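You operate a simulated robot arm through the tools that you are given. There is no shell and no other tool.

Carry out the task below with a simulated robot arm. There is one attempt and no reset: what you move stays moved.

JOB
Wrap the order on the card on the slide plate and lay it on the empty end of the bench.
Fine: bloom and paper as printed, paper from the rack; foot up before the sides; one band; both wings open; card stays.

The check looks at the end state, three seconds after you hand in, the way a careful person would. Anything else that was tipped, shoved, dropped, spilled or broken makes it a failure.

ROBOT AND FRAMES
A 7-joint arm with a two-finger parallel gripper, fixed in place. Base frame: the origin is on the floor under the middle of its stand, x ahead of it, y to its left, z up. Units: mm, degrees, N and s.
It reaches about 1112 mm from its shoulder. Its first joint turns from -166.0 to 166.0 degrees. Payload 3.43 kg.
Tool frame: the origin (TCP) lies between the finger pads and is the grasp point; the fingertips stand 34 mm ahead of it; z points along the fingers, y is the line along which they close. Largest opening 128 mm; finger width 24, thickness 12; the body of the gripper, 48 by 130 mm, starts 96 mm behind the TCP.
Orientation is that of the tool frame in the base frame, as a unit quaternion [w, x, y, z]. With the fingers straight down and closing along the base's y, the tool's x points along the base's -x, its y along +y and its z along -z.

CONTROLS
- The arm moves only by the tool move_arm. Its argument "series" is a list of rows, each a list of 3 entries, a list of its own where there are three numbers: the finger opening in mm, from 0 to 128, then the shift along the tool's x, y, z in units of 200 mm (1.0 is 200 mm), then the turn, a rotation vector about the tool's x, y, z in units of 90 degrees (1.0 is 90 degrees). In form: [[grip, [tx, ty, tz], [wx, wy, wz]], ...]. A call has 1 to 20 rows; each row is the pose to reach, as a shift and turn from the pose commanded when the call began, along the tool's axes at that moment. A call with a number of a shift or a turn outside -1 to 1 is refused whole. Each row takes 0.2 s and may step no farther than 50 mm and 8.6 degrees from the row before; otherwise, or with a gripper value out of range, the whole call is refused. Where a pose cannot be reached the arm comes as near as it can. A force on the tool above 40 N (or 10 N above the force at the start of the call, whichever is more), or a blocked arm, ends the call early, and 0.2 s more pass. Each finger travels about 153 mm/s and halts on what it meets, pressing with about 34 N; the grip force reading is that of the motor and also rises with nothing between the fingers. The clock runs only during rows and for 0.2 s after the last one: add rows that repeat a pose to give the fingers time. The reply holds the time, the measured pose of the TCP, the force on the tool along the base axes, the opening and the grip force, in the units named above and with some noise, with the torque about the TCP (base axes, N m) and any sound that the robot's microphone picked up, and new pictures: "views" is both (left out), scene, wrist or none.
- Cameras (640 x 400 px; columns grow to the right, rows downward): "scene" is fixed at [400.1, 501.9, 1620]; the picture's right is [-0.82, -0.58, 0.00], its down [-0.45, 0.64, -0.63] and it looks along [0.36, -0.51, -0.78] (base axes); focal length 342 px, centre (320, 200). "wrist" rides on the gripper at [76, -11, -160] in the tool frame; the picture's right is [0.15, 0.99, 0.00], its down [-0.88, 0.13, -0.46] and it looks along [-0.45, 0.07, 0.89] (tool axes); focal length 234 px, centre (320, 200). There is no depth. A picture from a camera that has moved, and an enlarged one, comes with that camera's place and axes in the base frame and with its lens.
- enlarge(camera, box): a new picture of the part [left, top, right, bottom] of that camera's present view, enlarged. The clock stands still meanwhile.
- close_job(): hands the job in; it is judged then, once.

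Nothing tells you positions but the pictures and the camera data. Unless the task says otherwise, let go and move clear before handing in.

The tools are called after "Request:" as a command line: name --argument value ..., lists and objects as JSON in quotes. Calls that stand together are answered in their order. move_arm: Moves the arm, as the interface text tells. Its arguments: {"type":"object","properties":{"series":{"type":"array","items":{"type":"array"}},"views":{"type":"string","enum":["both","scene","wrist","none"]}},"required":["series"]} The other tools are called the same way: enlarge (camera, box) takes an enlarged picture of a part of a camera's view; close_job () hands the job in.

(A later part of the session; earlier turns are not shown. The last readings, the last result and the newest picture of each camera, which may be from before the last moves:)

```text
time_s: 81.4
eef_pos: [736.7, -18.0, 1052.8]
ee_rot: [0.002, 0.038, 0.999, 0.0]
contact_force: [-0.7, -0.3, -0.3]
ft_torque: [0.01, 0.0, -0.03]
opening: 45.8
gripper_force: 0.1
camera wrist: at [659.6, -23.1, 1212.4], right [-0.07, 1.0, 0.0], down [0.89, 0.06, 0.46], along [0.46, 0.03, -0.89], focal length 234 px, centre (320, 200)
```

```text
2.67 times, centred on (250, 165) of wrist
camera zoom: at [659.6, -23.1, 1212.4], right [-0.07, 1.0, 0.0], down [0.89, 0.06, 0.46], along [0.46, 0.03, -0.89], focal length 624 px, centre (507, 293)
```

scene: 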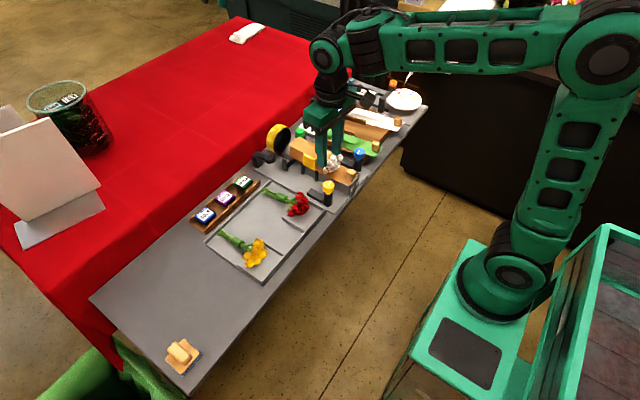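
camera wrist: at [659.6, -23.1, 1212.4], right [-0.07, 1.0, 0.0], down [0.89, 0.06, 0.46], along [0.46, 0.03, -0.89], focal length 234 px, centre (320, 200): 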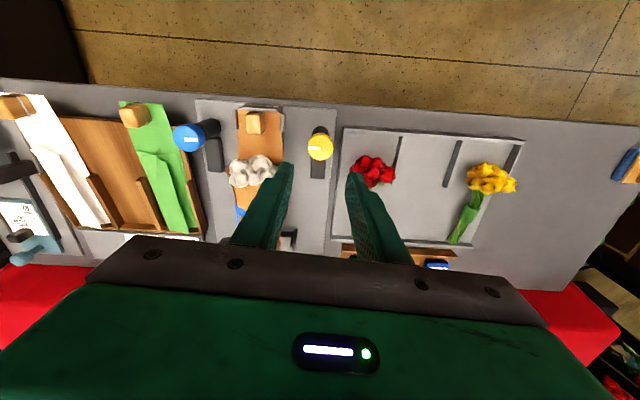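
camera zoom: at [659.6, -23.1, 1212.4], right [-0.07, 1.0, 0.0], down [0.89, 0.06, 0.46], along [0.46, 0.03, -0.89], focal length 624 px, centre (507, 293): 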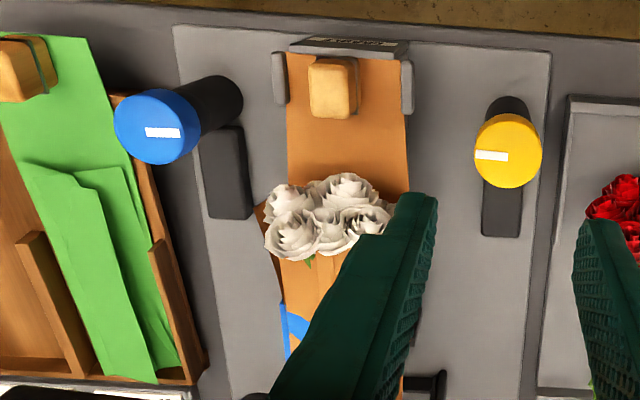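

The wrap is now a neat closed box: foot up, both sides folded over. Next I'll press the lever once, all the way, to apply a single band; first moving above the pad.

Request:
move_arm --series '[[30, [-0.2, 0.015, 0], [0, 0, -0.02]], [10, [-0.4, 0.03, 0], [0, 0, -0.049]], [0, [-0.6, 0.045, 0], [0, 0, -0.049]], [0, [-0.8, 0.06, 0], [0, 0, -0.049]], [0, [-0.947, 0.072, 0], [0, 0, -0.049]], [0, [-0.947, 0.072, 0], [0, 0, -0.049]], [0, [-0.947, 0.072, 0], [0, 0, -0.049]]]' --views "none"

Request:
move_arm --series '[[0, [-0.1, 0, 0.1], [0, 0, 0]], [0, [-0.1, 0, 0.3], [0, 0, 0]], [0, [-0.1, 0, 0.4], [0, 0, 0]], [0, [-0.1, 0, 0.4], [0, 0, 0]], [0, [-0.1, 0, 0.4], [0, 0, 0]]]' --views "wrist"

Request:
enlarge --camera "wrist" --box '[220, 80, 420, 220]'

Request:
enlarge --camera "scene" --box '[245, 110, 345, 190]'

```text
time_s: 83.0
eef_pos: [926.1, -18.6, 1053.6]
ee_rot: [0.002, 0.001, 1.0, 0.001]
contact_force: [-0.8, 0.1, 0.2]
ft_torque: [-0.02, 0.02, -0.01]
opening: 0.0
gripper_force: 33.0
```

```text
time_s: 84.2
eef_pos: [945.7, -19.6, 975.0]
ee_rot: [0.001, 0.001, 1.0, 0.0]
contact_force: [0.5, 0.4, 0.2]
ft_torque: [0.0, -0.02, -0.03]
opening: 0.0
gripper_force: 32.9
camera wrist: at [869.5, -30.2, 1134.2], right [-0.15, 0.99, 0.0], down [0.88, 0.13, 0.46], along [0.45, 0.07, -0.89], focal length 234 px, centre (320, 200)
```

wrist: 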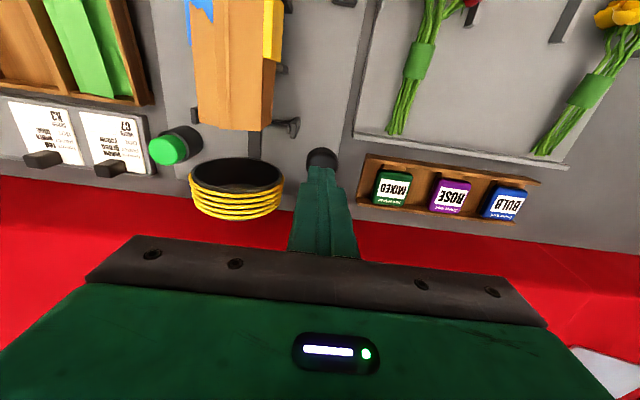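

```text
2.86 times, centred on (320, 150) of wrist
camera zoom: at [869.5, -30.2, 1134.2], right [-0.15, 0.99, 0.0], down [0.88, 0.13, 0.46], along [0.45, 0.07, -0.89], focal length 669 px, centre (320, 343)
```

zoom: 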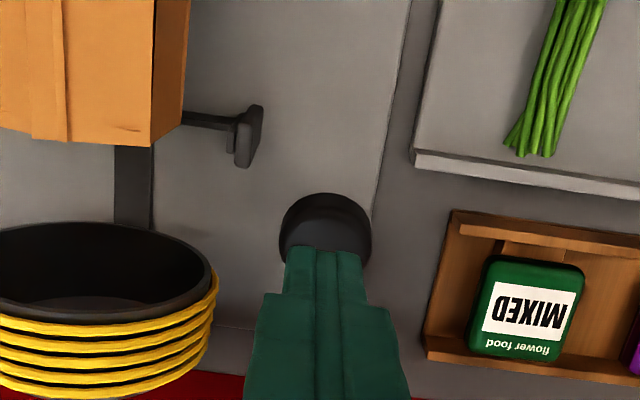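

```text
5.00 times, centred on (295, 150) of scene
camera zoom: at [400.1, 501.9, 1620.0], right [-0.82, -0.58, 0.0], down [-0.45, 0.64, -0.63], along [0.36, -0.51, -0.78], focal length 1708 px, centre (445, 450)
```

zoom: 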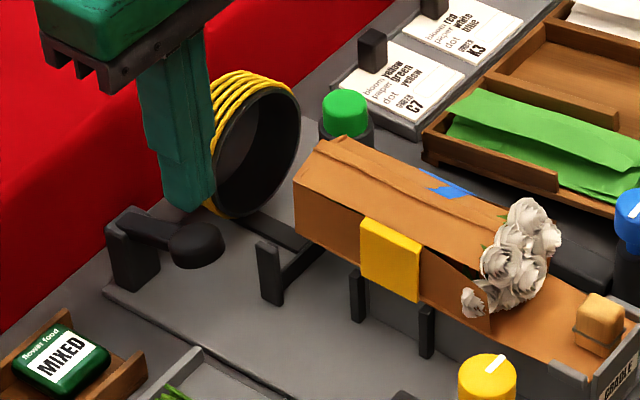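

All set; pressing the lever in small steps while watching the hoop.

Request:
move_arm --series '[[0, [0, 0, 0.1], [0, 0, 0]], [0, [0, 0, 0.15], [0, 0, 0]], [0, [0, 0, 0.18], [0, 0, 0]], [0, [0, 0, 0.2], [0, 0, 0]], [0, [0, 0, 0.2], [0, 0, 0]]]' --views "none"

Request:
enlarge --camera "scene" --box '[245, 110, 345, 190]'

```text
time_s: 85.4
eef_pos: [946.8, -18.1, 934.7]
ee_rot: [0.003, 0.0, 1.0, 0.0]
contact_force: [0.5, -2.2, 3.2]
ft_torque: [-0.04, 0.0, -0.02]
opening: 0.0
gripper_force: 33.0
```

```text
5.00 times, centred on (295, 150) of scene
camera zoom: at [400.1, 501.9, 1620.0], right [-0.82, -0.58, 0.0], down [-0.45, 0.64, -0.63], along [0.36, -0.51, -0.78], focal length 1708 px, centre (445, 450)
```

zoom: 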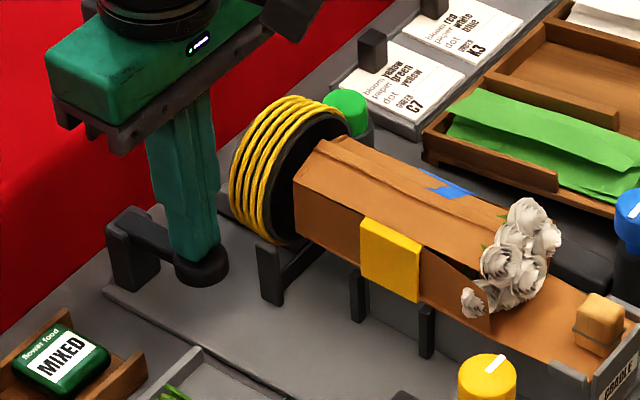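

The hoop has advanced to the foot end. Continuing gently.

Request:
move_arm --series '[[0, [0, 0, 0.015], [0, 0, 0]], [0, [0, 0, 0.03], [0, 0, 0]], [0, [0, 0, 0.03], [0, 0, 0]]]' --views "none"

Request:
enlarge --camera "scene" --box '[245, 110, 345, 190]'

```text
time_s: 86.2
eef_pos: [948.1, -17.9, 928.2]
ee_rot: [0.001, 0.001, 1.0, -0.001]
contact_force: [-2.1, -0.4, 5.4]
ft_torque: [-0.02, 0.06, 0.0]
opening: 0.2
gripper_force: 32.4
```

```text
5.00 times, centred on (295, 150) of scene
camera zoom: at [400.1, 501.9, 1620.0], right [-0.82, -0.58, 0.0], down [-0.45, 0.64, -0.63], along [0.36, -0.51, -0.78], focal length 1708 px, centre (445, 450)
```

zoom: 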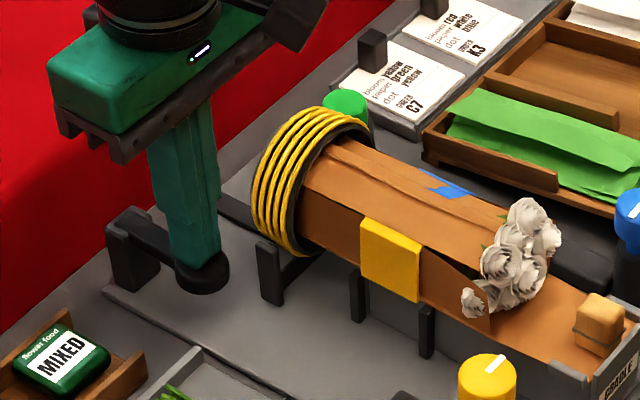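

The hoop slides over the foot end nicely with little force. Continuing in small steps.

Request:
move_arm --series '[[0, [0, 0, 0.015], [0, 0, 0]], [0, [0, 0, 0.03], [0, 0, 0]], [0, [0, 0, 0.03], [0, 0, 0]]]' --views "none"

Request:
enlarge --camera "scene" --box '[245, 110, 345, 190]'

```text
time_s: 87.0
eef_pos: [948.4, -18.4, 922.7]
ee_rot: [0.002, 0.001, 1.0, 0.001]
contact_force: [-0.4, -2.1, 6.0]
ft_torque: [-0.06, -0.06, -0.05]
opening: 0.0
gripper_force: 32.6
```

```text
5.00 times, centred on (295, 150) of scene
camera zoom: at [400.1, 501.9, 1620.0], right [-0.82, -0.58, 0.0], down [-0.45, 0.64, -0.63], along [0.36, -0.51, -0.78], focal length 1708 px, centre (445, 450)
```

zoom: 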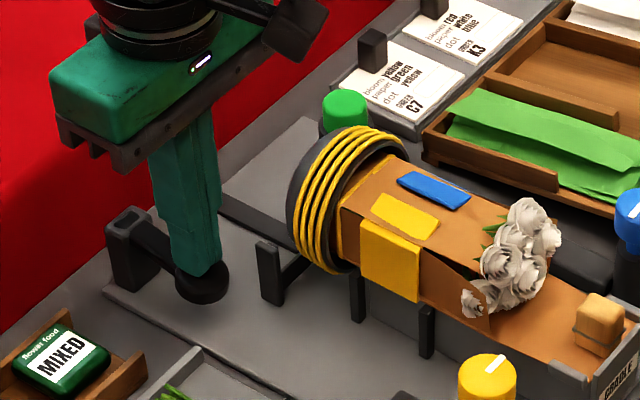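

The hoop is near the wings now. Zooming in to see if a band has come off yet before pressing further.

Request:
enlarge --camera "scene" --box '[288, 130, 338, 172]'

Request:
enlarge --camera "wrist" --box '[120, 60, 330, 230]'

```text
9.52 times, centred on (313, 151) of scene
camera zoom: at [400.1, 501.9, 1620.0], right [-0.82, -0.58, 0.0], down [-0.45, 0.64, -0.63], along [0.36, -0.51, -0.78], focal length 3254 px, centre (387, 667)
```

zoom: 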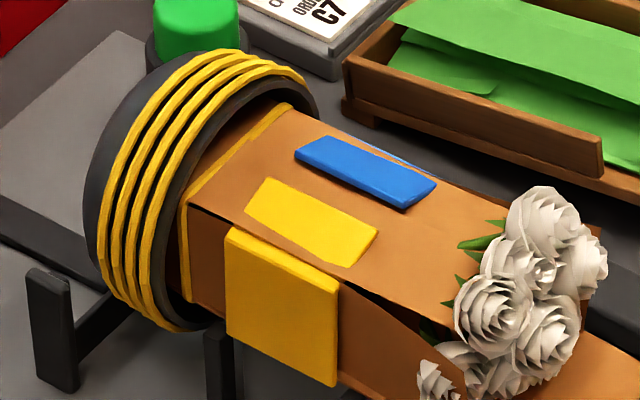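

```text
2.35 times, centred on (225, 145) of wrist
camera zoom: at [870.3, -29.2, 1081.6], right [-0.14, 0.99, 0.0], down [0.88, 0.13, 0.46], along [0.45, 0.07, -0.89], focal length 551 px, centre (544, 329)
```

zoom: 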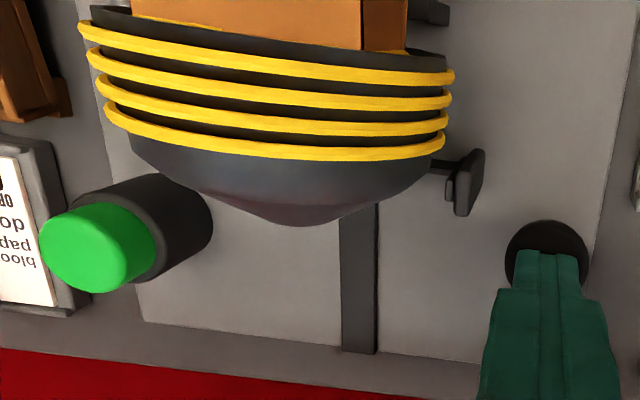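

One band is now around the wrap and four remain on the hoop, so I stop here and release the lever slowly.

Request:
move_arm --series '[[0, [0, 0, -0.03], [0, 0, 0]], [0, [0, 0, -0.06], [0, 0, 0]], [0, [0, 0, -0.09], [0, 0, 0]], [0, [0, 0, -0.12], [0, 0, 0]], [0, [0, 0, -0.18], [0, 0, 0]], [0, [0, 0, -0.3], [0, 0, 0]], [0, [0, 0, -0.5], [0, 0, 0]], [0, [0, 0, -0.7], [0, 0, 0]], [0, [0, 0, -0.7], [0, 0, 0]]]' --views "both"

Request:
enlarge --camera "scene" --box '[260, 115, 345, 180]'

Request:
enlarge --camera "wrist" --box '[140, 60, 340, 225]'

```text
time_s: 89.0
eef_pos: [946.1, -19.6, 1060.3]
ee_rot: [0.002, 0.001, 1.0, -0.001]
contact_force: [-0.3, -0.7, 0.5]
ft_torque: [0.01, -0.01, -0.01]
opening: 0.0
gripper_force: 32.9
camera wrist: at [869.4, -29.4, 1220.0], right [-0.15, 0.99, 0.0], down [0.88, 0.13, 0.46], along [0.45, 0.07, -0.89], focal length 234 px, centre (320, 200)
```

scene: 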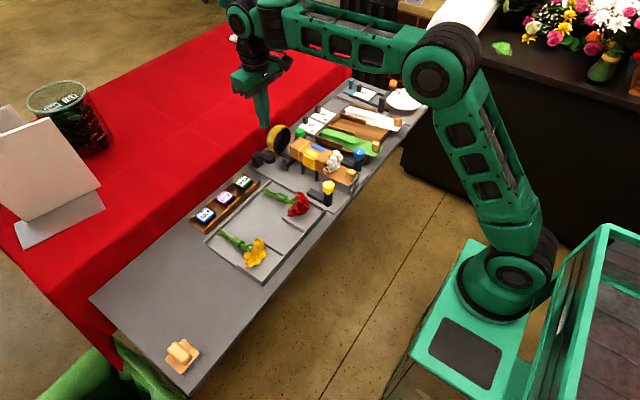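
wrist: 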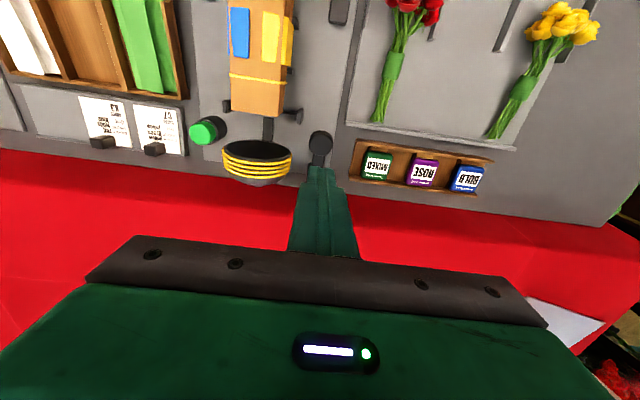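

```text
6.15 times, centred on (302, 148) of scene
camera zoom: at [400.1, 501.9, 1620.0], right [-0.82, -0.58, 0.0], down [-0.45, 0.64, -0.63], along [0.36, -0.51, -0.78], focal length 2103 px, centre (428, 523)
```

zoom: 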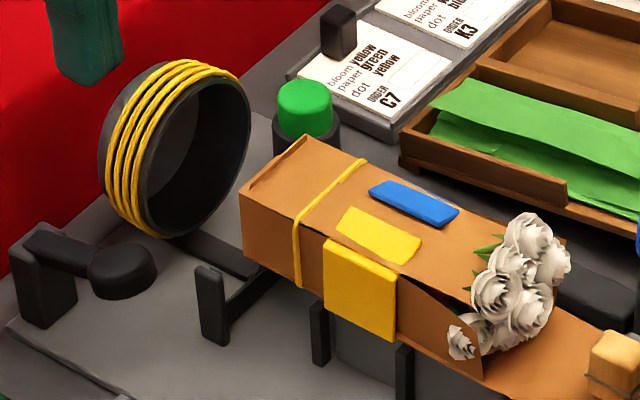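

```text
2.42 times, centred on (240, 142) of wrist
camera zoom: at [869.4, -29.4, 1220.0], right [-0.15, 0.99, 0.0], down [0.88, 0.13, 0.46], along [0.45, 0.07, -0.89], focal length 568 px, centre (514, 339)
```

zoom: 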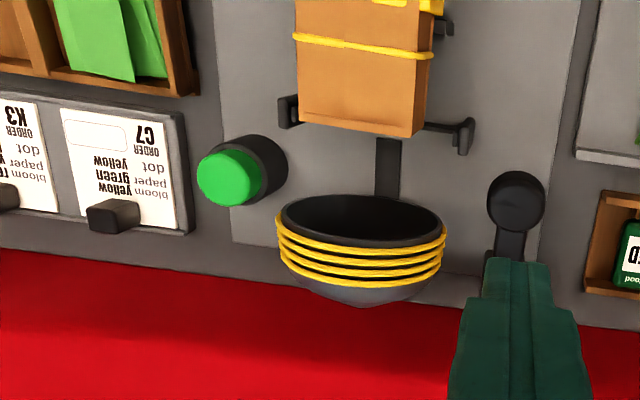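

One band is on the wrap, four remain on the hoop, and the hoop retracted. Now I reopen the wings, starting with the yellow knob.

Request:
move_arm --series '[[0, [0.2, 0, 0], [0, 0, 0]], [20, [0.4, 0, 0], [0, 0, 0]], [40, [0.6, 0, 0], [0, 0, 0]], [46, [0.8, 0, 0], [0, 0, 0]], [46, [1.0, 0, 0], [0, 0, 0]], [46, [1.0, 0, 0], [0, 0, 0]], [46, [1.0, 0, 0], [0, 0, 0]]]' --views "none"

Request:
move_arm --series '[[46, [0.04, 0.004, 0.15], [0, 0, 0]], [46, [0.04, 0.004, 0.35], [0, 0, 0]], [46, [0.04, 0.004, 0.5], [0, 0, 0]], [46, [0.04, 0.004, 0.56], [0, 0, 0]], [46, [0.04, 0.004, 0.56], [0, 0, 0]], [46, [0.04, 0.004, 0.56], [0, 0, 0]]]' --views "wrist"

Request:
enlarge --camera "wrist" --box '[260, 130, 380, 220]'

```text
time_s: 90.6
eef_pos: [747.9, -17.1, 1059.8]
ee_rot: [0.002, 0.0, 1.0, 0.0]
contact_force: [0.2, 0.9, -0.7]
ft_torque: [0.01, -0.02, 0.02]
opening: 46.1
gripper_force: 0.0
```

```text
time_s: 92.0
eef_pos: [740.2, -17.2, 949.1]
ee_rot: [0.002, 0.001, 1.0, 0.0]
contact_force: [-0.8, -0.9, -1.2]
ft_torque: [-0.02, 0.02, 0.05]
opening: 45.8
gripper_force: 0.0
camera wrist: at [662.0, -27.8, 1109.0], right [-0.15, 0.99, 0.0], down [0.88, 0.13, 0.46], along [0.45, 0.07, -0.89], focal length 234 px, centre (320, 200)
```

wrist: 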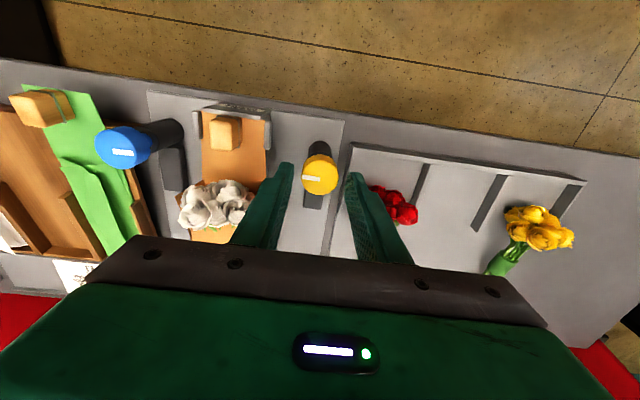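

```text
4.44 times, centred on (320, 175) of wrist
camera zoom: at [662.0, -27.8, 1109.0], right [-0.15, 0.99, 0.0], down [0.88, 0.13, 0.46], along [0.45, 0.07, -0.89], focal length 1041 px, centre (320, 311)
```

zoom: 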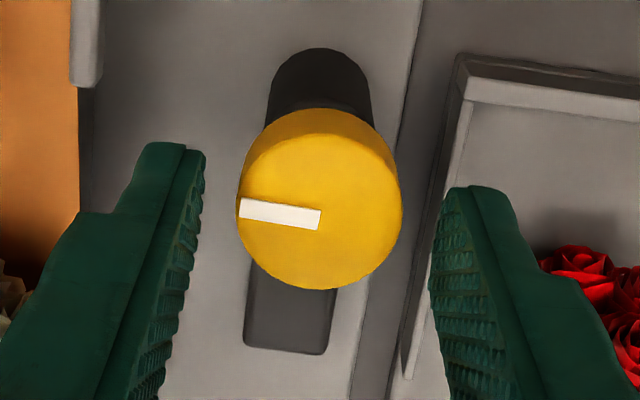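

Request:
move_arm --series '[[46, [0.0125, 0.0015, 0.03], [0, 0, 0]], [46, [0.0125, 0.0015, 0.078], [0, 0, 0]], [46, [0.0125, 0.0015, 0.078], [0, 0, 0]], [40, [0.0125, 0.0015, 0.078], [0, 0, 0]], [34, [0.0125, 0.0015, 0.078], [0, 0, 0]], [28, [0.0125, 0.0015, 0.078], [0, 0, 0]], [24, [0.0125, 0.0015, 0.078], [0, 0, 0]], [24, [0.0125, 0.0015, 0.078], [0, 0, 0]]]' --views "none"

Request:
move_arm --series '[[24, [0, 0, 0], [0, 0, -0.08]], [24, [0, 0, 0], [0, 0, -0.16]], [24, [0, 0, 0], [0, 0, -0.24]], [24, [0, 0, 0], [0, 0, -0.32]], [24, [0, 0, 0], [0, 0, -0.4]], [24, [0, 0, 0], [0, 0, -0.4]]]' --views "none"

Request:
enlarge --camera "scene" --box '[265, 120, 375, 200]'

```text
time_s: 93.8
eef_pos: [737.4, -18.7, 934.6]
ee_rot: [0.003, 0.0, 1.0, -0.001]
contact_force: [-1.7, 0.0, -1.0]
ft_torque: [-0.02, 0.01, 0.01]
opening: 31.1
gripper_force: 45.2
```

```text
time_s: 95.2
eef_pos: [735.5, -18.1, 934.1]
ee_rot: [0.002, -0.309, 0.951, 0.0]
contact_force: [-10.2, -3.8, 4.6]
ft_torque: [0.09, 0.06, -0.01]
opening: 31.3
gripper_force: 44.8
```

```text
5.00 times, centred on (320, 160) of scene
camera zoom: at [400.1, 501.9, 1620.0], right [-0.82, -0.58, 0.0], down [-0.45, 0.64, -0.63], along [0.36, -0.51, -0.78], focal length 1708 px, centre (320, 400)
```

zoom: 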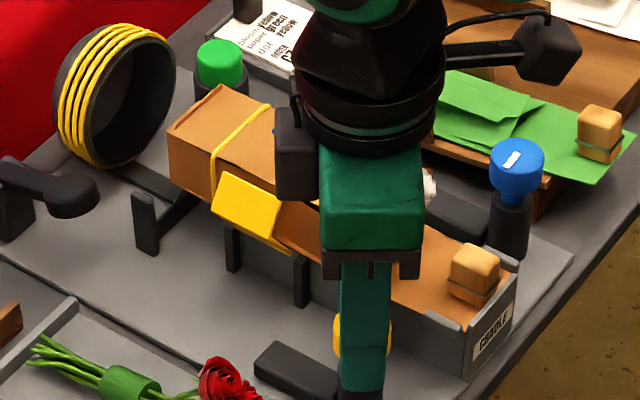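

The yellow wing is swinging open while the wrap stays banded. Continuing to the open stop.

Request:
move_arm --series '[[24, [0, 0, 0], [0, 0, -0.08]], [24, [0, 0, 0], [0, 0, -0.16]], [24, [0, 0, 0], [0, 0, -0.24]], [24, [0, 0, 0], [0, 0, -0.32]], [24, [0, 0, 0], [0, 0, -0.4]], [24, [0, 0, 0], [0, 0, -0.48]], [24, [0, 0, 0], [0, 0, -0.56]], [24, [0, 0, 0], [0, 0, -0.62]], [24, [0, 0, 0], [0, 0, -0.62]]]' --views "wrist"

Request:
enlarge --camera "scene" --box '[265, 120, 375, 200]'

Request:
enlarge --camera "wrist" --box '[240, 100, 400, 220]'

```text
time_s: 97.2
eef_pos: [735.5, -17.8, 933.7]
ee_rot: [-0.002, 0.718, -0.696, 0.001]
contact_force: [-4.2, 5.5, 15.8]
ft_torque: [0.29, 0.1, 0.01]
opening: 31.6
gripper_force: 45.3
camera wrist: at [748.3, -92.4, 1093.8], right [-0.98, -0.18, -0.01], down [-0.16, 0.88, 0.45], along [-0.08, 0.45, -0.89], focal length 234 px, centre (320, 200)
```

wrist: 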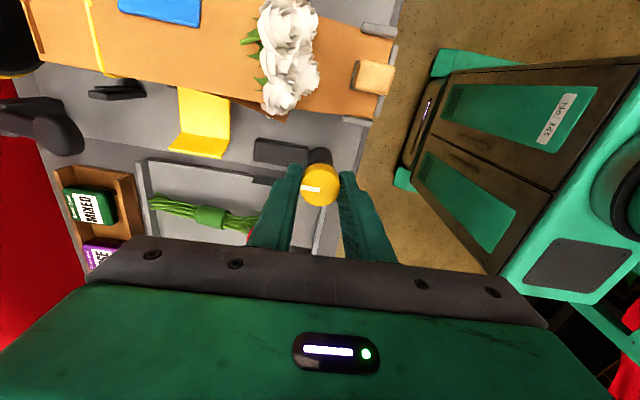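

```text
5.00 times, centred on (320, 160) of scene
camera zoom: at [400.1, 501.9, 1620.0], right [-0.82, -0.58, 0.0], down [-0.45, 0.64, -0.63], along [0.36, -0.51, -0.78], focal length 1708 px, centre (320, 400)
```

zoom: 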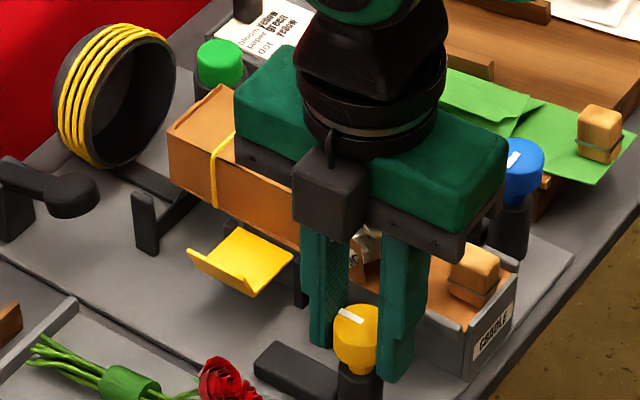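

```text
3.33 times, centred on (320, 160) of wrist
camera zoom: at [748.3, -92.4, 1093.8], right [-0.98, -0.18, -0.01], down [-0.16, 0.88, 0.45], along [-0.08, 0.45, -0.89], focal length 781 px, centre (320, 333)
```

zoom: 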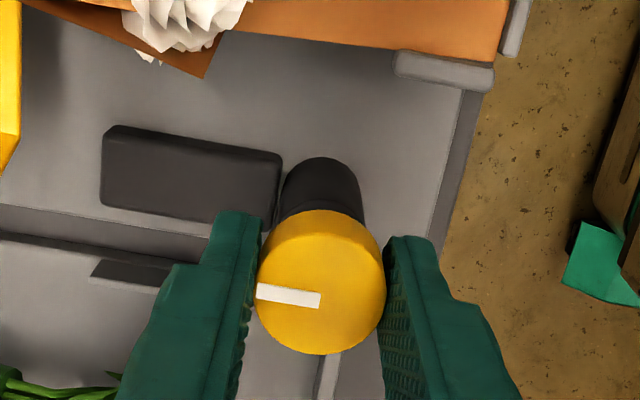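

The yellow wing is back to fully open. Releasing, rising and turning back, then moving to the blue knob.

Request:
move_arm --series '[[36, [0, 0, 0], [0, 0, 0]], [44, [0, 0, 0], [0, 0, 0]], [46, [0, 0, 0], [0, 0, 0]], [46, [0, 0, -0.15], [0, 0, 0]], [46, [0, 0, -0.35], [0, 0, 0]], [46, [0, 0, -0.55], [0, 0, 0.09]], [46, [0, 0, -0.65], [0, 0, 0.18]], [46, [0, 0, -0.65], [0, 0, 0.27]], [46, [0, 0, -0.65], [0, 0, 0.36]], [46, [0, 0, -0.65], [0, 0, 0.45]], [46, [0, 0, -0.65], [0, 0, 0.54]], [46, [0, 0, -0.65], [0, 0, 0.63]], [46, [0, 0, -0.65], [0, 0, 0.72]], [46, [0, 0, -0.65], [0, 0, 0.81]], [46, [0, 0, -0.65], [0, 0, 0.9]], [46, [0, 0, -0.65], [0, 0, 0.99]], [46, [0, 0, -0.65], [0, 0, 1.0]], [46, [0, 0, -0.65], [0, 0, 1.0]]]' --views "none"

Request:
move_arm --series '[[46, [0, -0.2, 0], [0, 0, 0.01]], [46, [0, -0.4, 0], [0, 0, 0.02]], [46, [0, -0.6, 0], [0, 0, 0.02]], [46, [0, -0.8, 0], [0, 0, 0.02]], [46, [0, -0.82, 0], [0, 0, 0.02]], [46, [0, -0.82, 0], [0, 0, 0.02]]]' --views "both"

Request:
enlarge --camera "scene" --box '[265, 120, 375, 200]'

```text
time_s: 101.0
eef_pos: [736.5, -16.3, 1064.0]
ee_rot: [0.002, -0.014, 1.0, 0.0]
contact_force: [0.1, 0.2, 0.2]
ft_torque: [0.02, 0.01, -0.05]
opening: 46.0
gripper_force: 0.0
```

```text
time_s: 102.4
eef_pos: [741.5, -181.5, 1064.5]
ee_rot: [0.001, 0.001, 1.0, 0.0]
contact_force: [-0.2, -0.2, -0.4]
ft_torque: [-0.01, -0.01, -0.03]
opening: 45.9
gripper_force: 0.0
camera wrist: at [664.3, -192.1, 1223.4], right [-0.15, 0.99, 0.0], down [0.88, 0.13, 0.46], along [0.45, 0.07, -0.89], focal length 234 px, centre (320, 200)
```

scene: 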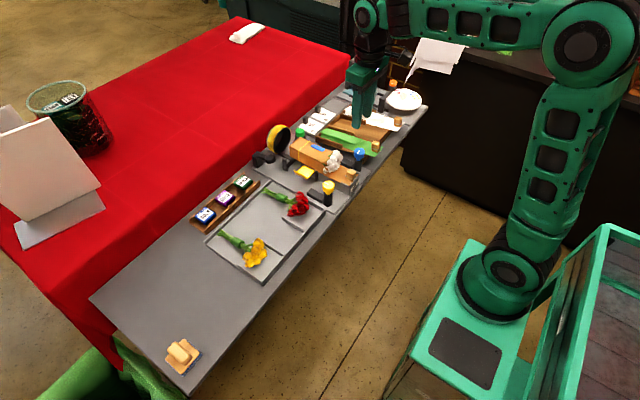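
wrist: 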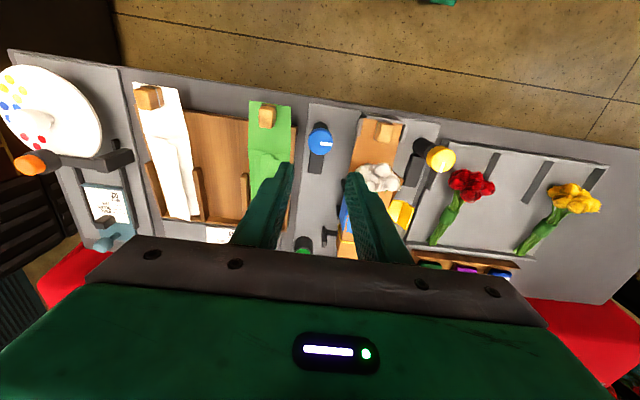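

```text
5.00 times, centred on (320, 160) of scene
camera zoom: at [400.1, 501.9, 1620.0], right [-0.82, -0.58, 0.0], down [-0.45, 0.64, -0.63], along [0.36, -0.51, -0.78], focal length 1708 px, centre (320, 400)
```

zoom: 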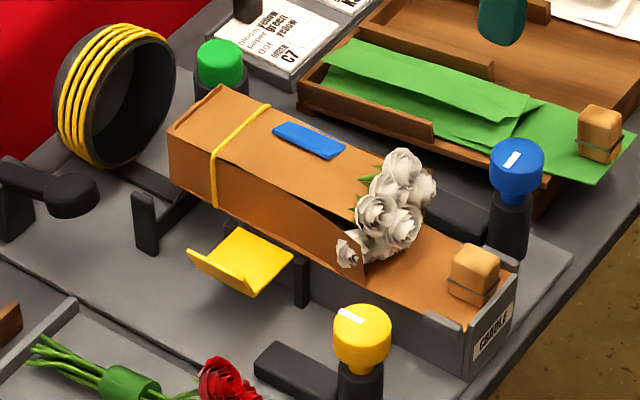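

The wrap holds with the yellow wing open. Descending around the blue knob.

Request:
move_arm --series '[[46, [0.02, -0.0045, 0.15], [0, 0, 0]], [46, [0.02, -0.0045, 0.35], [0, 0, 0]], [46, [0.02, -0.0045, 0.52], [0, 0, 0]], [46, [0.02, -0.0045, 0.58], [0, 0, 0]], [46, [0.02, -0.0045, 0.58], [0, 0, 0]], [46, [0.02, -0.0045, 0.58], [0, 0, 0]]]' --views "wrist"

Request:
enlarge --camera "wrist" --box '[260, 130, 380, 220]'

```text
time_s: 103.8
eef_pos: [737.8, -181.3, 947.7]
ee_rot: [0.002, 0.0, 1.0, 0.0]
contact_force: [0.4, -0.6, -0.4]
ft_torque: [0.0, 0.0, 0.04]
opening: 45.9
gripper_force: 0.0
camera wrist: at [660.4, -192.3, 1107.0], right [-0.15, 0.99, 0.0], down [0.88, 0.13, 0.46], along [0.45, 0.07, -0.89], focal length 234 px, centre (320, 200)
```

wrist: 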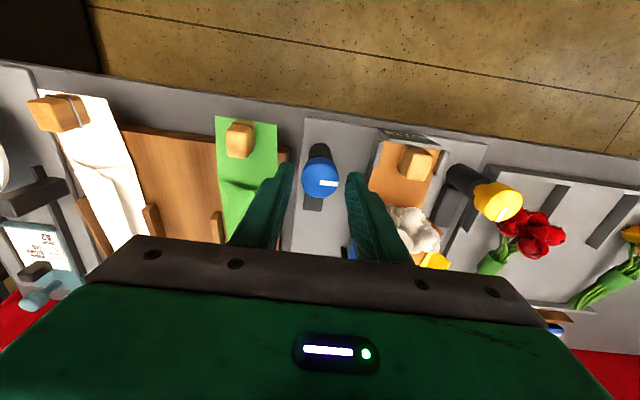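

```text
4.44 times, centred on (320, 175) of wrist
camera zoom: at [660.4, -192.3, 1107.0], right [-0.15, 0.99, 0.0], down [0.88, 0.13, 0.46], along [0.45, 0.07, -0.89], focal length 1041 px, centre (320, 311)
```

zoom: 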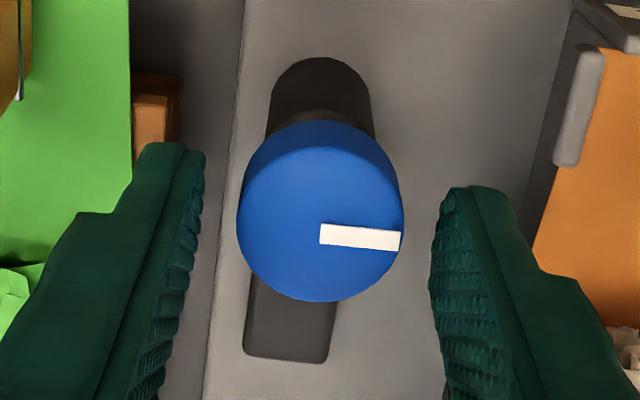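

Request:
move_arm --series '[[46, [0.0, 0.0025, 0.03], [0, 0, 0]], [46, [0.0, 0.0025, 0.071], [0, 0, 0]], [46, [0.0, 0.0025, 0.071], [0, 0, 0]], [40, [0.0, 0.0025, 0.071], [0, 0, 0]], [34, [0.0, 0.0025, 0.071], [0, 0, 0]], [28, [0.0, 0.0025, 0.071], [0, 0, 0]], [24, [0.0, 0.0025, 0.071], [0, 0, 0]], [24, [0.0, 0.0025, 0.071], [0, 0, 0]]]' --views "none"

Request:
move_arm --series '[[24, [0, 0, 0], [0, 0, 0.08]], [24, [0, 0, 0], [0, 0, 0.16]], [24, [0, 0, 0], [0, 0, 0.24]], [24, [0, 0, 0], [0, 0, 0.32]], [24, [0, 0, 0], [0, 0, 0.4]], [24, [0, 0, 0], [0, 0, 0.4]]]' --views "none"

Request:
enlarge --camera "scene" --box '[265, 120, 375, 200]'

```text
time_s: 105.6
eef_pos: [737.2, -180.6, 934.0]
ee_rot: [0.002, 0.001, 1.0, 0.0]
contact_force: [0.3, -4.7, -1.3]
ft_torque: [-0.14, -0.05, -0.05]
opening: 31.3
gripper_force: 45.0
```

```text
time_s: 107.0
eef_pos: [738.6, -181.9, 933.9]
ee_rot: [0.001, 0.311, 0.951, 0.0]
contact_force: [-3.8, -13.2, -5.7]
ft_torque: [-0.65, -0.45, -0.01]
opening: 31.6
gripper_force: 44.8
```

```text
5.00 times, centred on (320, 160) of scene
camera zoom: at [400.1, 501.9, 1620.0], right [-0.82, -0.58, 0.0], down [-0.45, 0.64, -0.63], along [0.36, -0.51, -0.78], focal length 1708 px, centre (320, 400)
```

zoom: 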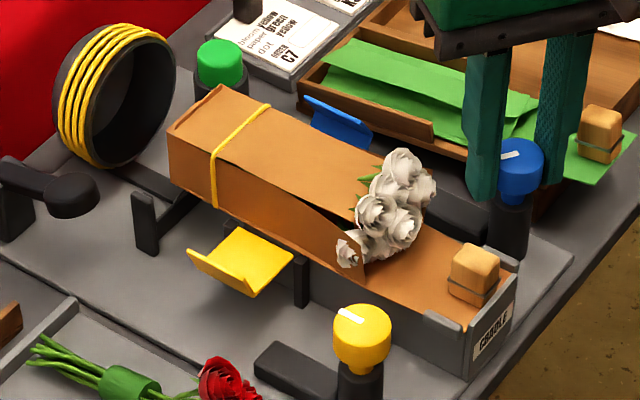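

Request:
move_arm --series '[[24, [-0.003, -0.004, 0], [0, 0, 0.08]], [24, [-0.003, -0.004, 0], [0, 0, 0.16]], [24, [-0.003, -0.004, 0], [0, 0, 0.24]], [24, [-0.003, -0.004, 0], [0, 0, 0.32]], [24, [-0.003, -0.004, 0], [0, 0, 0.4]], [24, [-0.003, -0.004, 0], [0, 0, 0.48]], [24, [-0.003, -0.004, 0], [0, 0, 0.56]], [24, [-0.003, -0.004, 0], [0, 0, 0.62]], [24, [-0.003, -0.004, 0], [0, 0, 0.62]]]' --views "wrist"

Request:
enlarge --camera "scene" --box '[265, 120, 375, 200]'

Request:
enlarge --camera "wrist" --box '[240, 100, 400, 220]'

```text
time_s: 109.0
eef_pos: [735.8, -183.3, 933.6]
ee_rot: [0.001, 0.719, 0.695, 0.001]
contact_force: [-25.4, -8.4, -2.9]
ft_torque: [0.04, 0.63, 0.04]
opening: 31.6
gripper_force: 45.1
camera wrist: at [726.6, -107.0, 1093.2], right [0.99, 0.11, 0.0], down [0.1, -0.88, 0.46], along [0.05, -0.45, -0.89], focal length 234 px, centre (320, 200)
```

wrist: 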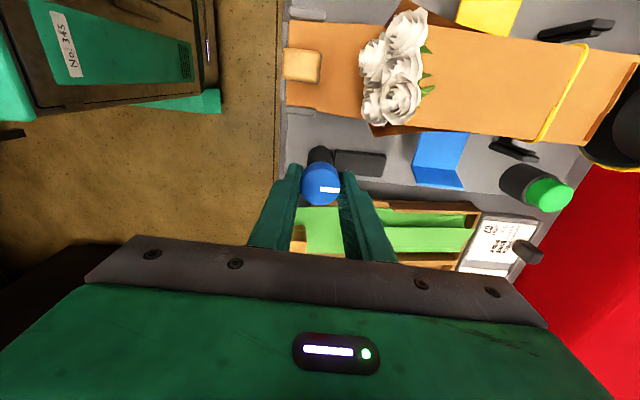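

```text
5.00 times, centred on (320, 160) of scene
camera zoom: at [400.1, 501.9, 1620.0], right [-0.82, -0.58, 0.0], down [-0.45, 0.64, -0.63], along [0.36, -0.51, -0.78], focal length 1708 px, centre (320, 400)
```

zoom: 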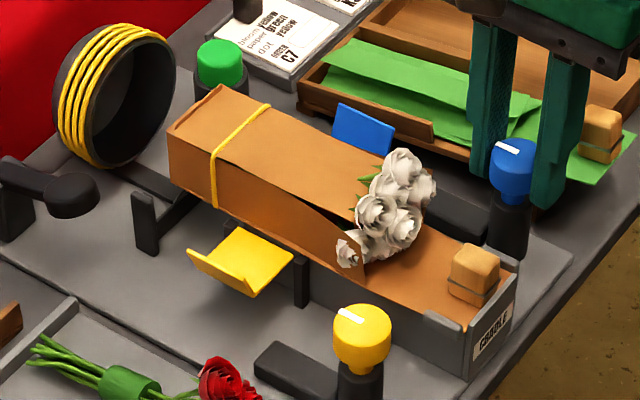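

```text
3.33 times, centred on (320, 160) of wrist
camera zoom: at [726.6, -107.0, 1093.2], right [0.99, 0.11, 0.0], down [0.1, -0.88, 0.46], along [0.05, -0.45, -0.89], focal length 781 px, centre (320, 333)
```

zoom: 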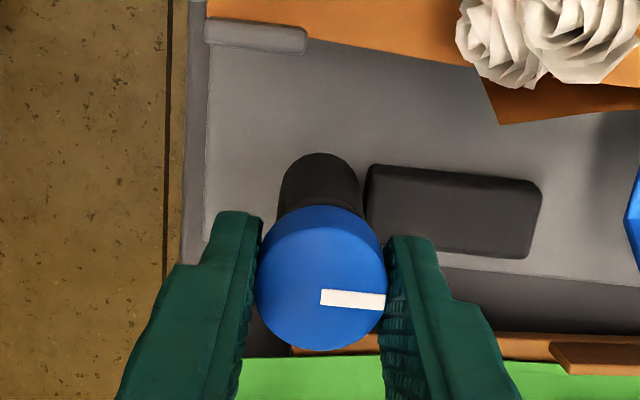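

The blue mark points back along +x and the wing lies open. A few more degrees to be sure it is fully open, then release.

Request:
move_arm --series '[[24, [0, 0, 0], [0, 0, 0.03]], [24, [0, 0, 0], [0, 0, 0.06]], [24, [0, 0, 0], [0, 0, 0.06]]]' --views "none"

Request:
move_arm --series '[[36, [0, 0, 0], [0, 0, 0]], [44, [0, 0, 0], [0, 0, 0]], [46, [0, 0, 0], [0, 0, 0]], [46, [0, 0, -0.15], [0, 0, 0]], [46, [0, 0, -0.35], [0, 0, 0]], [46, [0, 0, -0.55], [0, 0, -0.09]], [46, [0, 0, -0.65], [0, 0, -0.18]], [46, [0, 0, -0.65], [0, 0, -0.27]], [46, [0, 0, -0.65], [0, 0, -0.36]], [46, [0, 0, -0.65], [0, 0, -0.45]], [46, [0, 0, -0.65], [0, 0, -0.54]], [46, [0, 0, -0.65], [0, 0, -0.63]], [46, [0, 0, -0.65], [0, 0, -0.72]], [46, [0, 0, -0.65], [0, 0, -0.81]], [46, [0, 0, -0.65], [0, 0, -0.9]], [46, [0, 0, -0.65], [0, 0, -0.99]], [46, [0, 0, -0.65], [0, 0, -1.0]], [46, [0, 0, -0.65], [0, 0, -1.0]]]' --views "both"

Request:
enlarge --camera "scene" --box '[265, 120, 375, 200]'

Request:
enlarge --camera "wrist" --box '[270, 90, 470, 240]'

```text
time_s: 109.8
eef_pos: [737.3, -183.7, 933.8]
ee_rot: [0.001, 0.751, 0.661, 0.001]
contact_force: [-35.6, -7.8, 1.8]
ft_torque: [-0.19, 0.76, 0.38]
opening: 31.5
gripper_force: 45.1
```

```text
time_s: 113.6
eef_pos: [736.6, -182.5, 1064.5]
ee_rot: [0.002, 0.063, 0.998, 0.0]
contact_force: [0.2, 0.7, 0.1]
ft_torque: [0.02, -0.03, -0.03]
opening: 46.1
gripper_force: 0.0
camera wrist: at [659.7, -183.5, 1222.9], right [-0.02, 1.0, 0.0], down [0.89, 0.02, 0.46], along [0.46, 0.01, -0.89], focal length 234 px, centre (320, 200)
```

scene: 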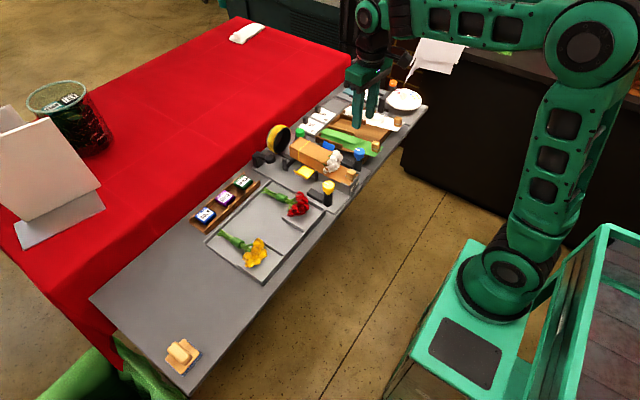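
wrist: 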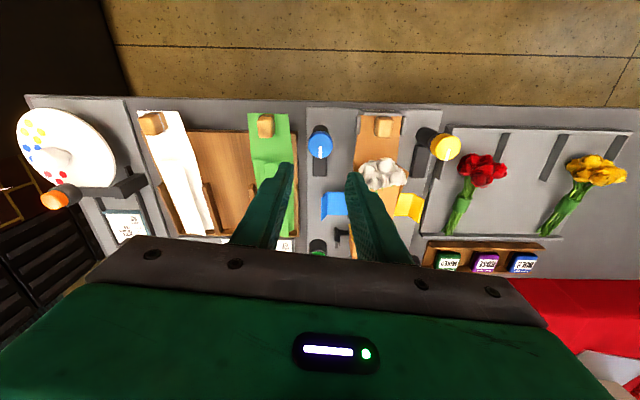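

```text
5.00 times, centred on (320, 160) of scene
camera zoom: at [400.1, 501.9, 1620.0], right [-0.82, -0.58, 0.0], down [-0.45, 0.64, -0.63], along [0.36, -0.51, -0.78], focal length 1708 px, centre (320, 400)
```

zoom: 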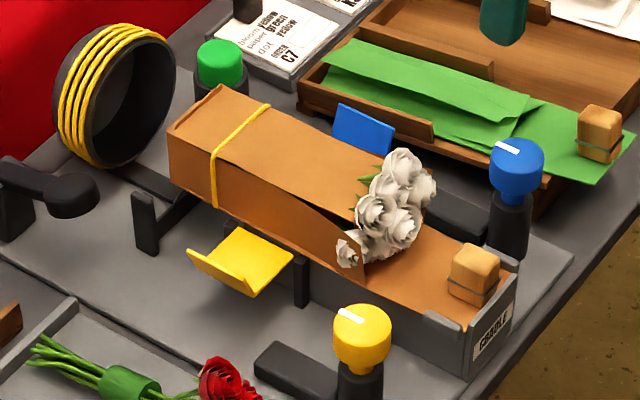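

```text
2.67 times, centred on (370, 165) of wrist
camera zoom: at [659.7, -183.5, 1222.9], right [-0.02, 1.0, 0.0], down [0.89, 0.02, 0.46], along [0.46, 0.01, -0.89], focal length 624 px, centre (187, 293)
```

zoom: 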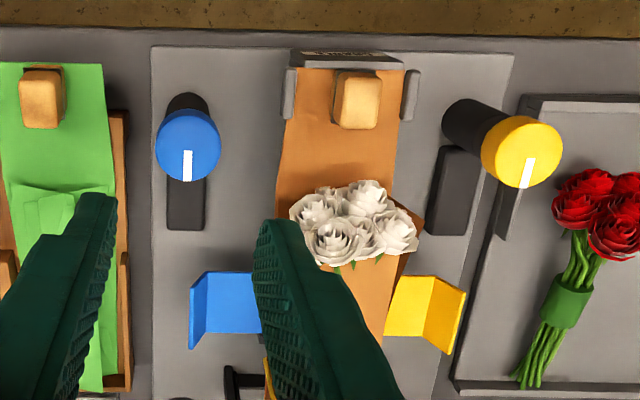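

Both wings are open and the banded wrap holds. Next I'll pick it up by the wooden block; moving above the block with narrow opening and verifying alignment.

Request:
move_arm --series '[[40, [0.03, 0.1, 0.0], [0, 0, -0.03]], [30, [0.07, 0.2, 0.0], [0, 0, -0.06]], [27, [0.11, 0.3, 0.05], [0, 0, -0.08]], [27, [0.146, 0.392, 0.15], [0, 0, -0.08]], [27, [0.146, 0.392, 0.3], [0, 0, -0.08]], [27, [0.146, 0.392, 0.3225], [0, 0, -0.08]], [27, [0.146, 0.392, 0.3225], [0, 0, -0.08]]]' --views "wrist"

Request:
enlarge --camera "wrist" --box '[260, 120, 380, 210]'

Request:
enlarge --camera "scene" --box '[265, 120, 375, 200]'

```text
time_s: 115.2
eef_pos: [718.7, -100.2, 998.7]
ee_rot: [0.002, 0.001, 1.0, 0.0]
contact_force: [-0.1, -1.4, -0.1]
ft_torque: [0.02, -0.01, 0.06]
opening: 27.0
gripper_force: 0.1
camera wrist: at [641.2, -111.5, 1158.0], right [-0.15, 0.99, 0.0], down [0.88, 0.13, 0.46], along [0.45, 0.07, -0.89], focal length 234 px, centre (320, 200)
```

wrist: 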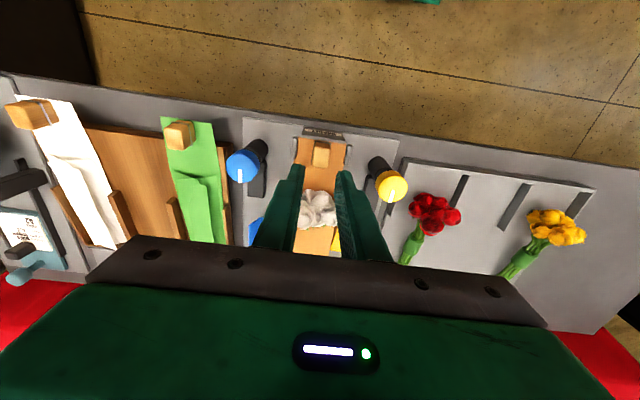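

```text
4.44 times, centred on (320, 165) of wrist
camera zoom: at [641.2, -111.5, 1158.0], right [-0.15, 0.99, 0.0], down [0.88, 0.13, 0.46], along [0.45, 0.07, -0.89], focal length 1041 px, centre (320, 356)
```

zoom: 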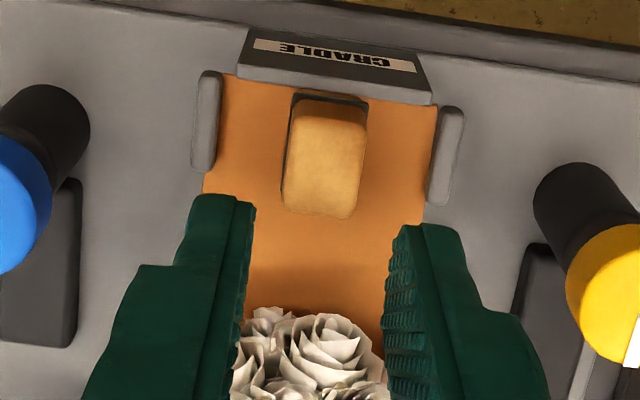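

```text
5.00 times, centred on (320, 160) of scene
camera zoom: at [400.1, 501.9, 1620.0], right [-0.82, -0.58, 0.0], down [-0.45, 0.64, -0.63], along [0.36, -0.51, -0.78], focal length 1708 px, centre (320, 400)
```

zoom: 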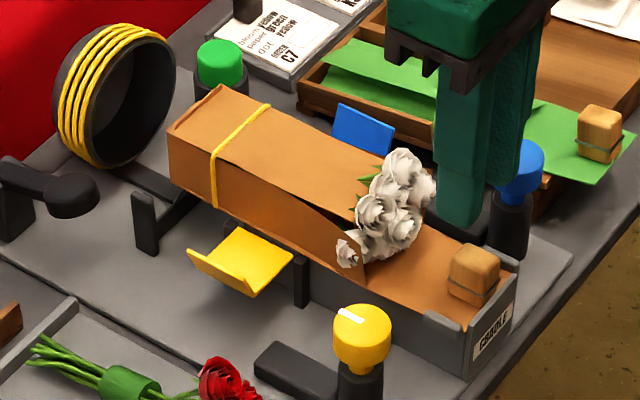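

The block's centre now reads (713.5, −99). Shifting slightly and descending to grip it.

Request:
move_arm --series '[[27, [0.0135, -0.0035, 0.1], [0, 0, 0]], [27, [0.0135, -0.0035, 0.2], [0, 0, 0]], [27, [0.0135, -0.0035, 0.25], [0, 0, 0]], [27, [0.0135, -0.0035, 0.25], [0, 0, 0]], [27, [0.0135, -0.0035, 0.25], [0, 0, 0]]]' --views "wrist"

Request:
enlarge --camera "wrist" --box '[260, 120, 380, 210]'

Request:
enlarge --camera "scene" --box '[330, 150, 375, 190]'

```text
time_s: 116.4
eef_pos: [715.5, -102.1, 949.8]
ee_rot: [0.002, 0.0, 1.0, 0.001]
contact_force: [0.7, 0.7, 0.0]
ft_torque: [-0.01, 0.0, -0.01]
opening: 26.9
gripper_force: 0.0
camera wrist: at [638.5, -112.8, 1108.5], right [-0.15, 0.99, 0.0], down [0.88, 0.13, 0.46], along [0.45, 0.07, -0.89], focal length 234 px, centre (320, 200)
```

wrist: 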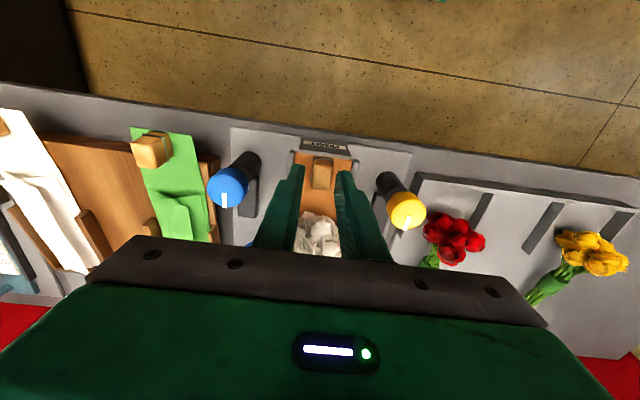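

```text
4.44 times, centred on (320, 165) of wrist
camera zoom: at [638.5, -112.8, 1108.5], right [-0.15, 0.99, 0.0], down [0.88, 0.13, 0.46], along [0.45, 0.07, -0.89], focal length 1041 px, centre (320, 356)
```

zoom: 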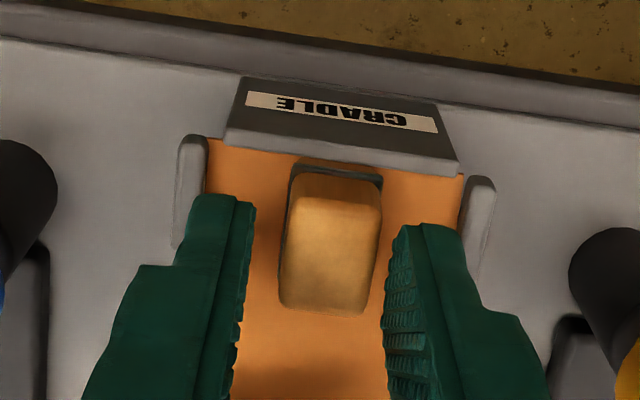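

```text
10.00 times, centred on (352, 170) of scene
camera zoom: at [400.1, 501.9, 1620.0], right [-0.82, -0.58, 0.0], down [-0.45, 0.64, -0.63], along [0.36, -0.51, -0.78], focal length 3417 px, centre (-5, 500)
```

zoom: 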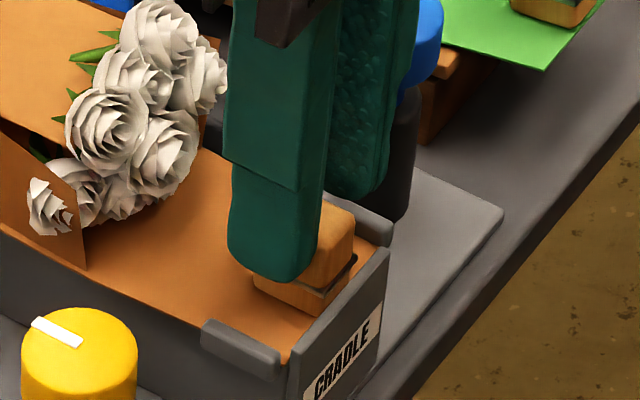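

The block is about 1.8 mm to +y of the finger midline. Correcting, lowering the rest of the way, and closing.

Request:
move_arm --series '[[27, [0, 0.009, 0.0], [0, 0, 0]], [27, [0, 0.009, 0.05], [0, 0, 0]], [27, [0, 0.009, 0.1], [0, 0, 0]], [27, [0, 0.009, 0.114], [0, 0, 0]], [27, [0, 0.009, 0.114], [0, 0, 0]]]' --views "none"

Request:
move_arm --series '[[22, [0, 0, 0], [0, 0, 0]], [16, [0, 0, 0], [0, 0, 0]], [8, [0, 0, 0], [0, 0, 0]], [0, [0, 0, 0], [0, 0, 0]], [0, [0, 0, 0], [0, 0, 0]]]' --views "wrist"

Request:
enlarge --camera "wrist" --box '[260, 120, 380, 210]'

```text
time_s: 117.6
eef_pos: [715.8, -101.0, 926.6]
ee_rot: [0.002, 0.001, 1.0, 0.0]
contact_force: [0.7, 0.8, -0.6]
ft_torque: [-0.05, 0.0, -0.03]
opening: 27.0
gripper_force: 0.1
```

```text
time_s: 118.8
eef_pos: [715.2, -100.8, 926.3]
ee_rot: [0.002, 0.001, 1.0, 0.0]
contact_force: [-0.9, -0.8, -0.3]
ft_torque: [0.03, 0.02, 0.07]
opening: 16.5
gripper_force: 34.1
camera wrist: at [639.1, -111.7, 1086.1], right [-0.15, 0.99, 0.0], down [0.88, 0.13, 0.46], along [0.45, 0.07, -0.89], focal length 234 px, centre (320, 200)
```

wrist: 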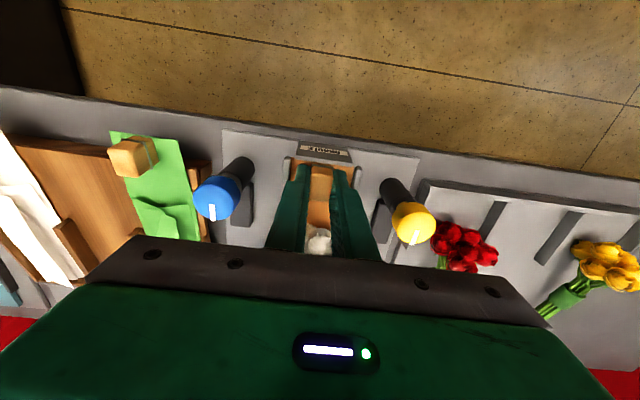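

```text
4.44 times, centred on (320, 165) of wrist
camera zoom: at [639.1, -111.7, 1086.1], right [-0.15, 0.99, 0.0], down [0.88, 0.13, 0.46], along [0.45, 0.07, -0.89], focal length 1041 px, centre (320, 356)
```

zoom: 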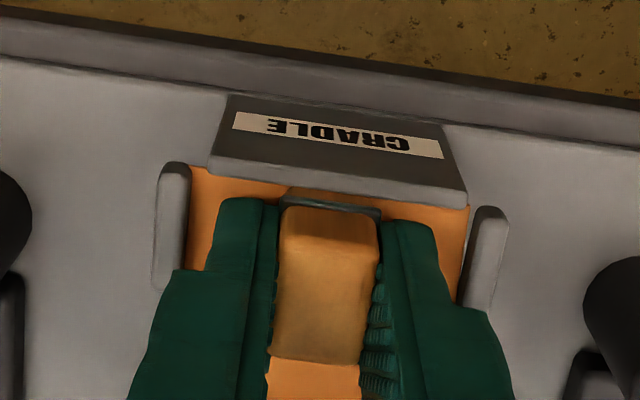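

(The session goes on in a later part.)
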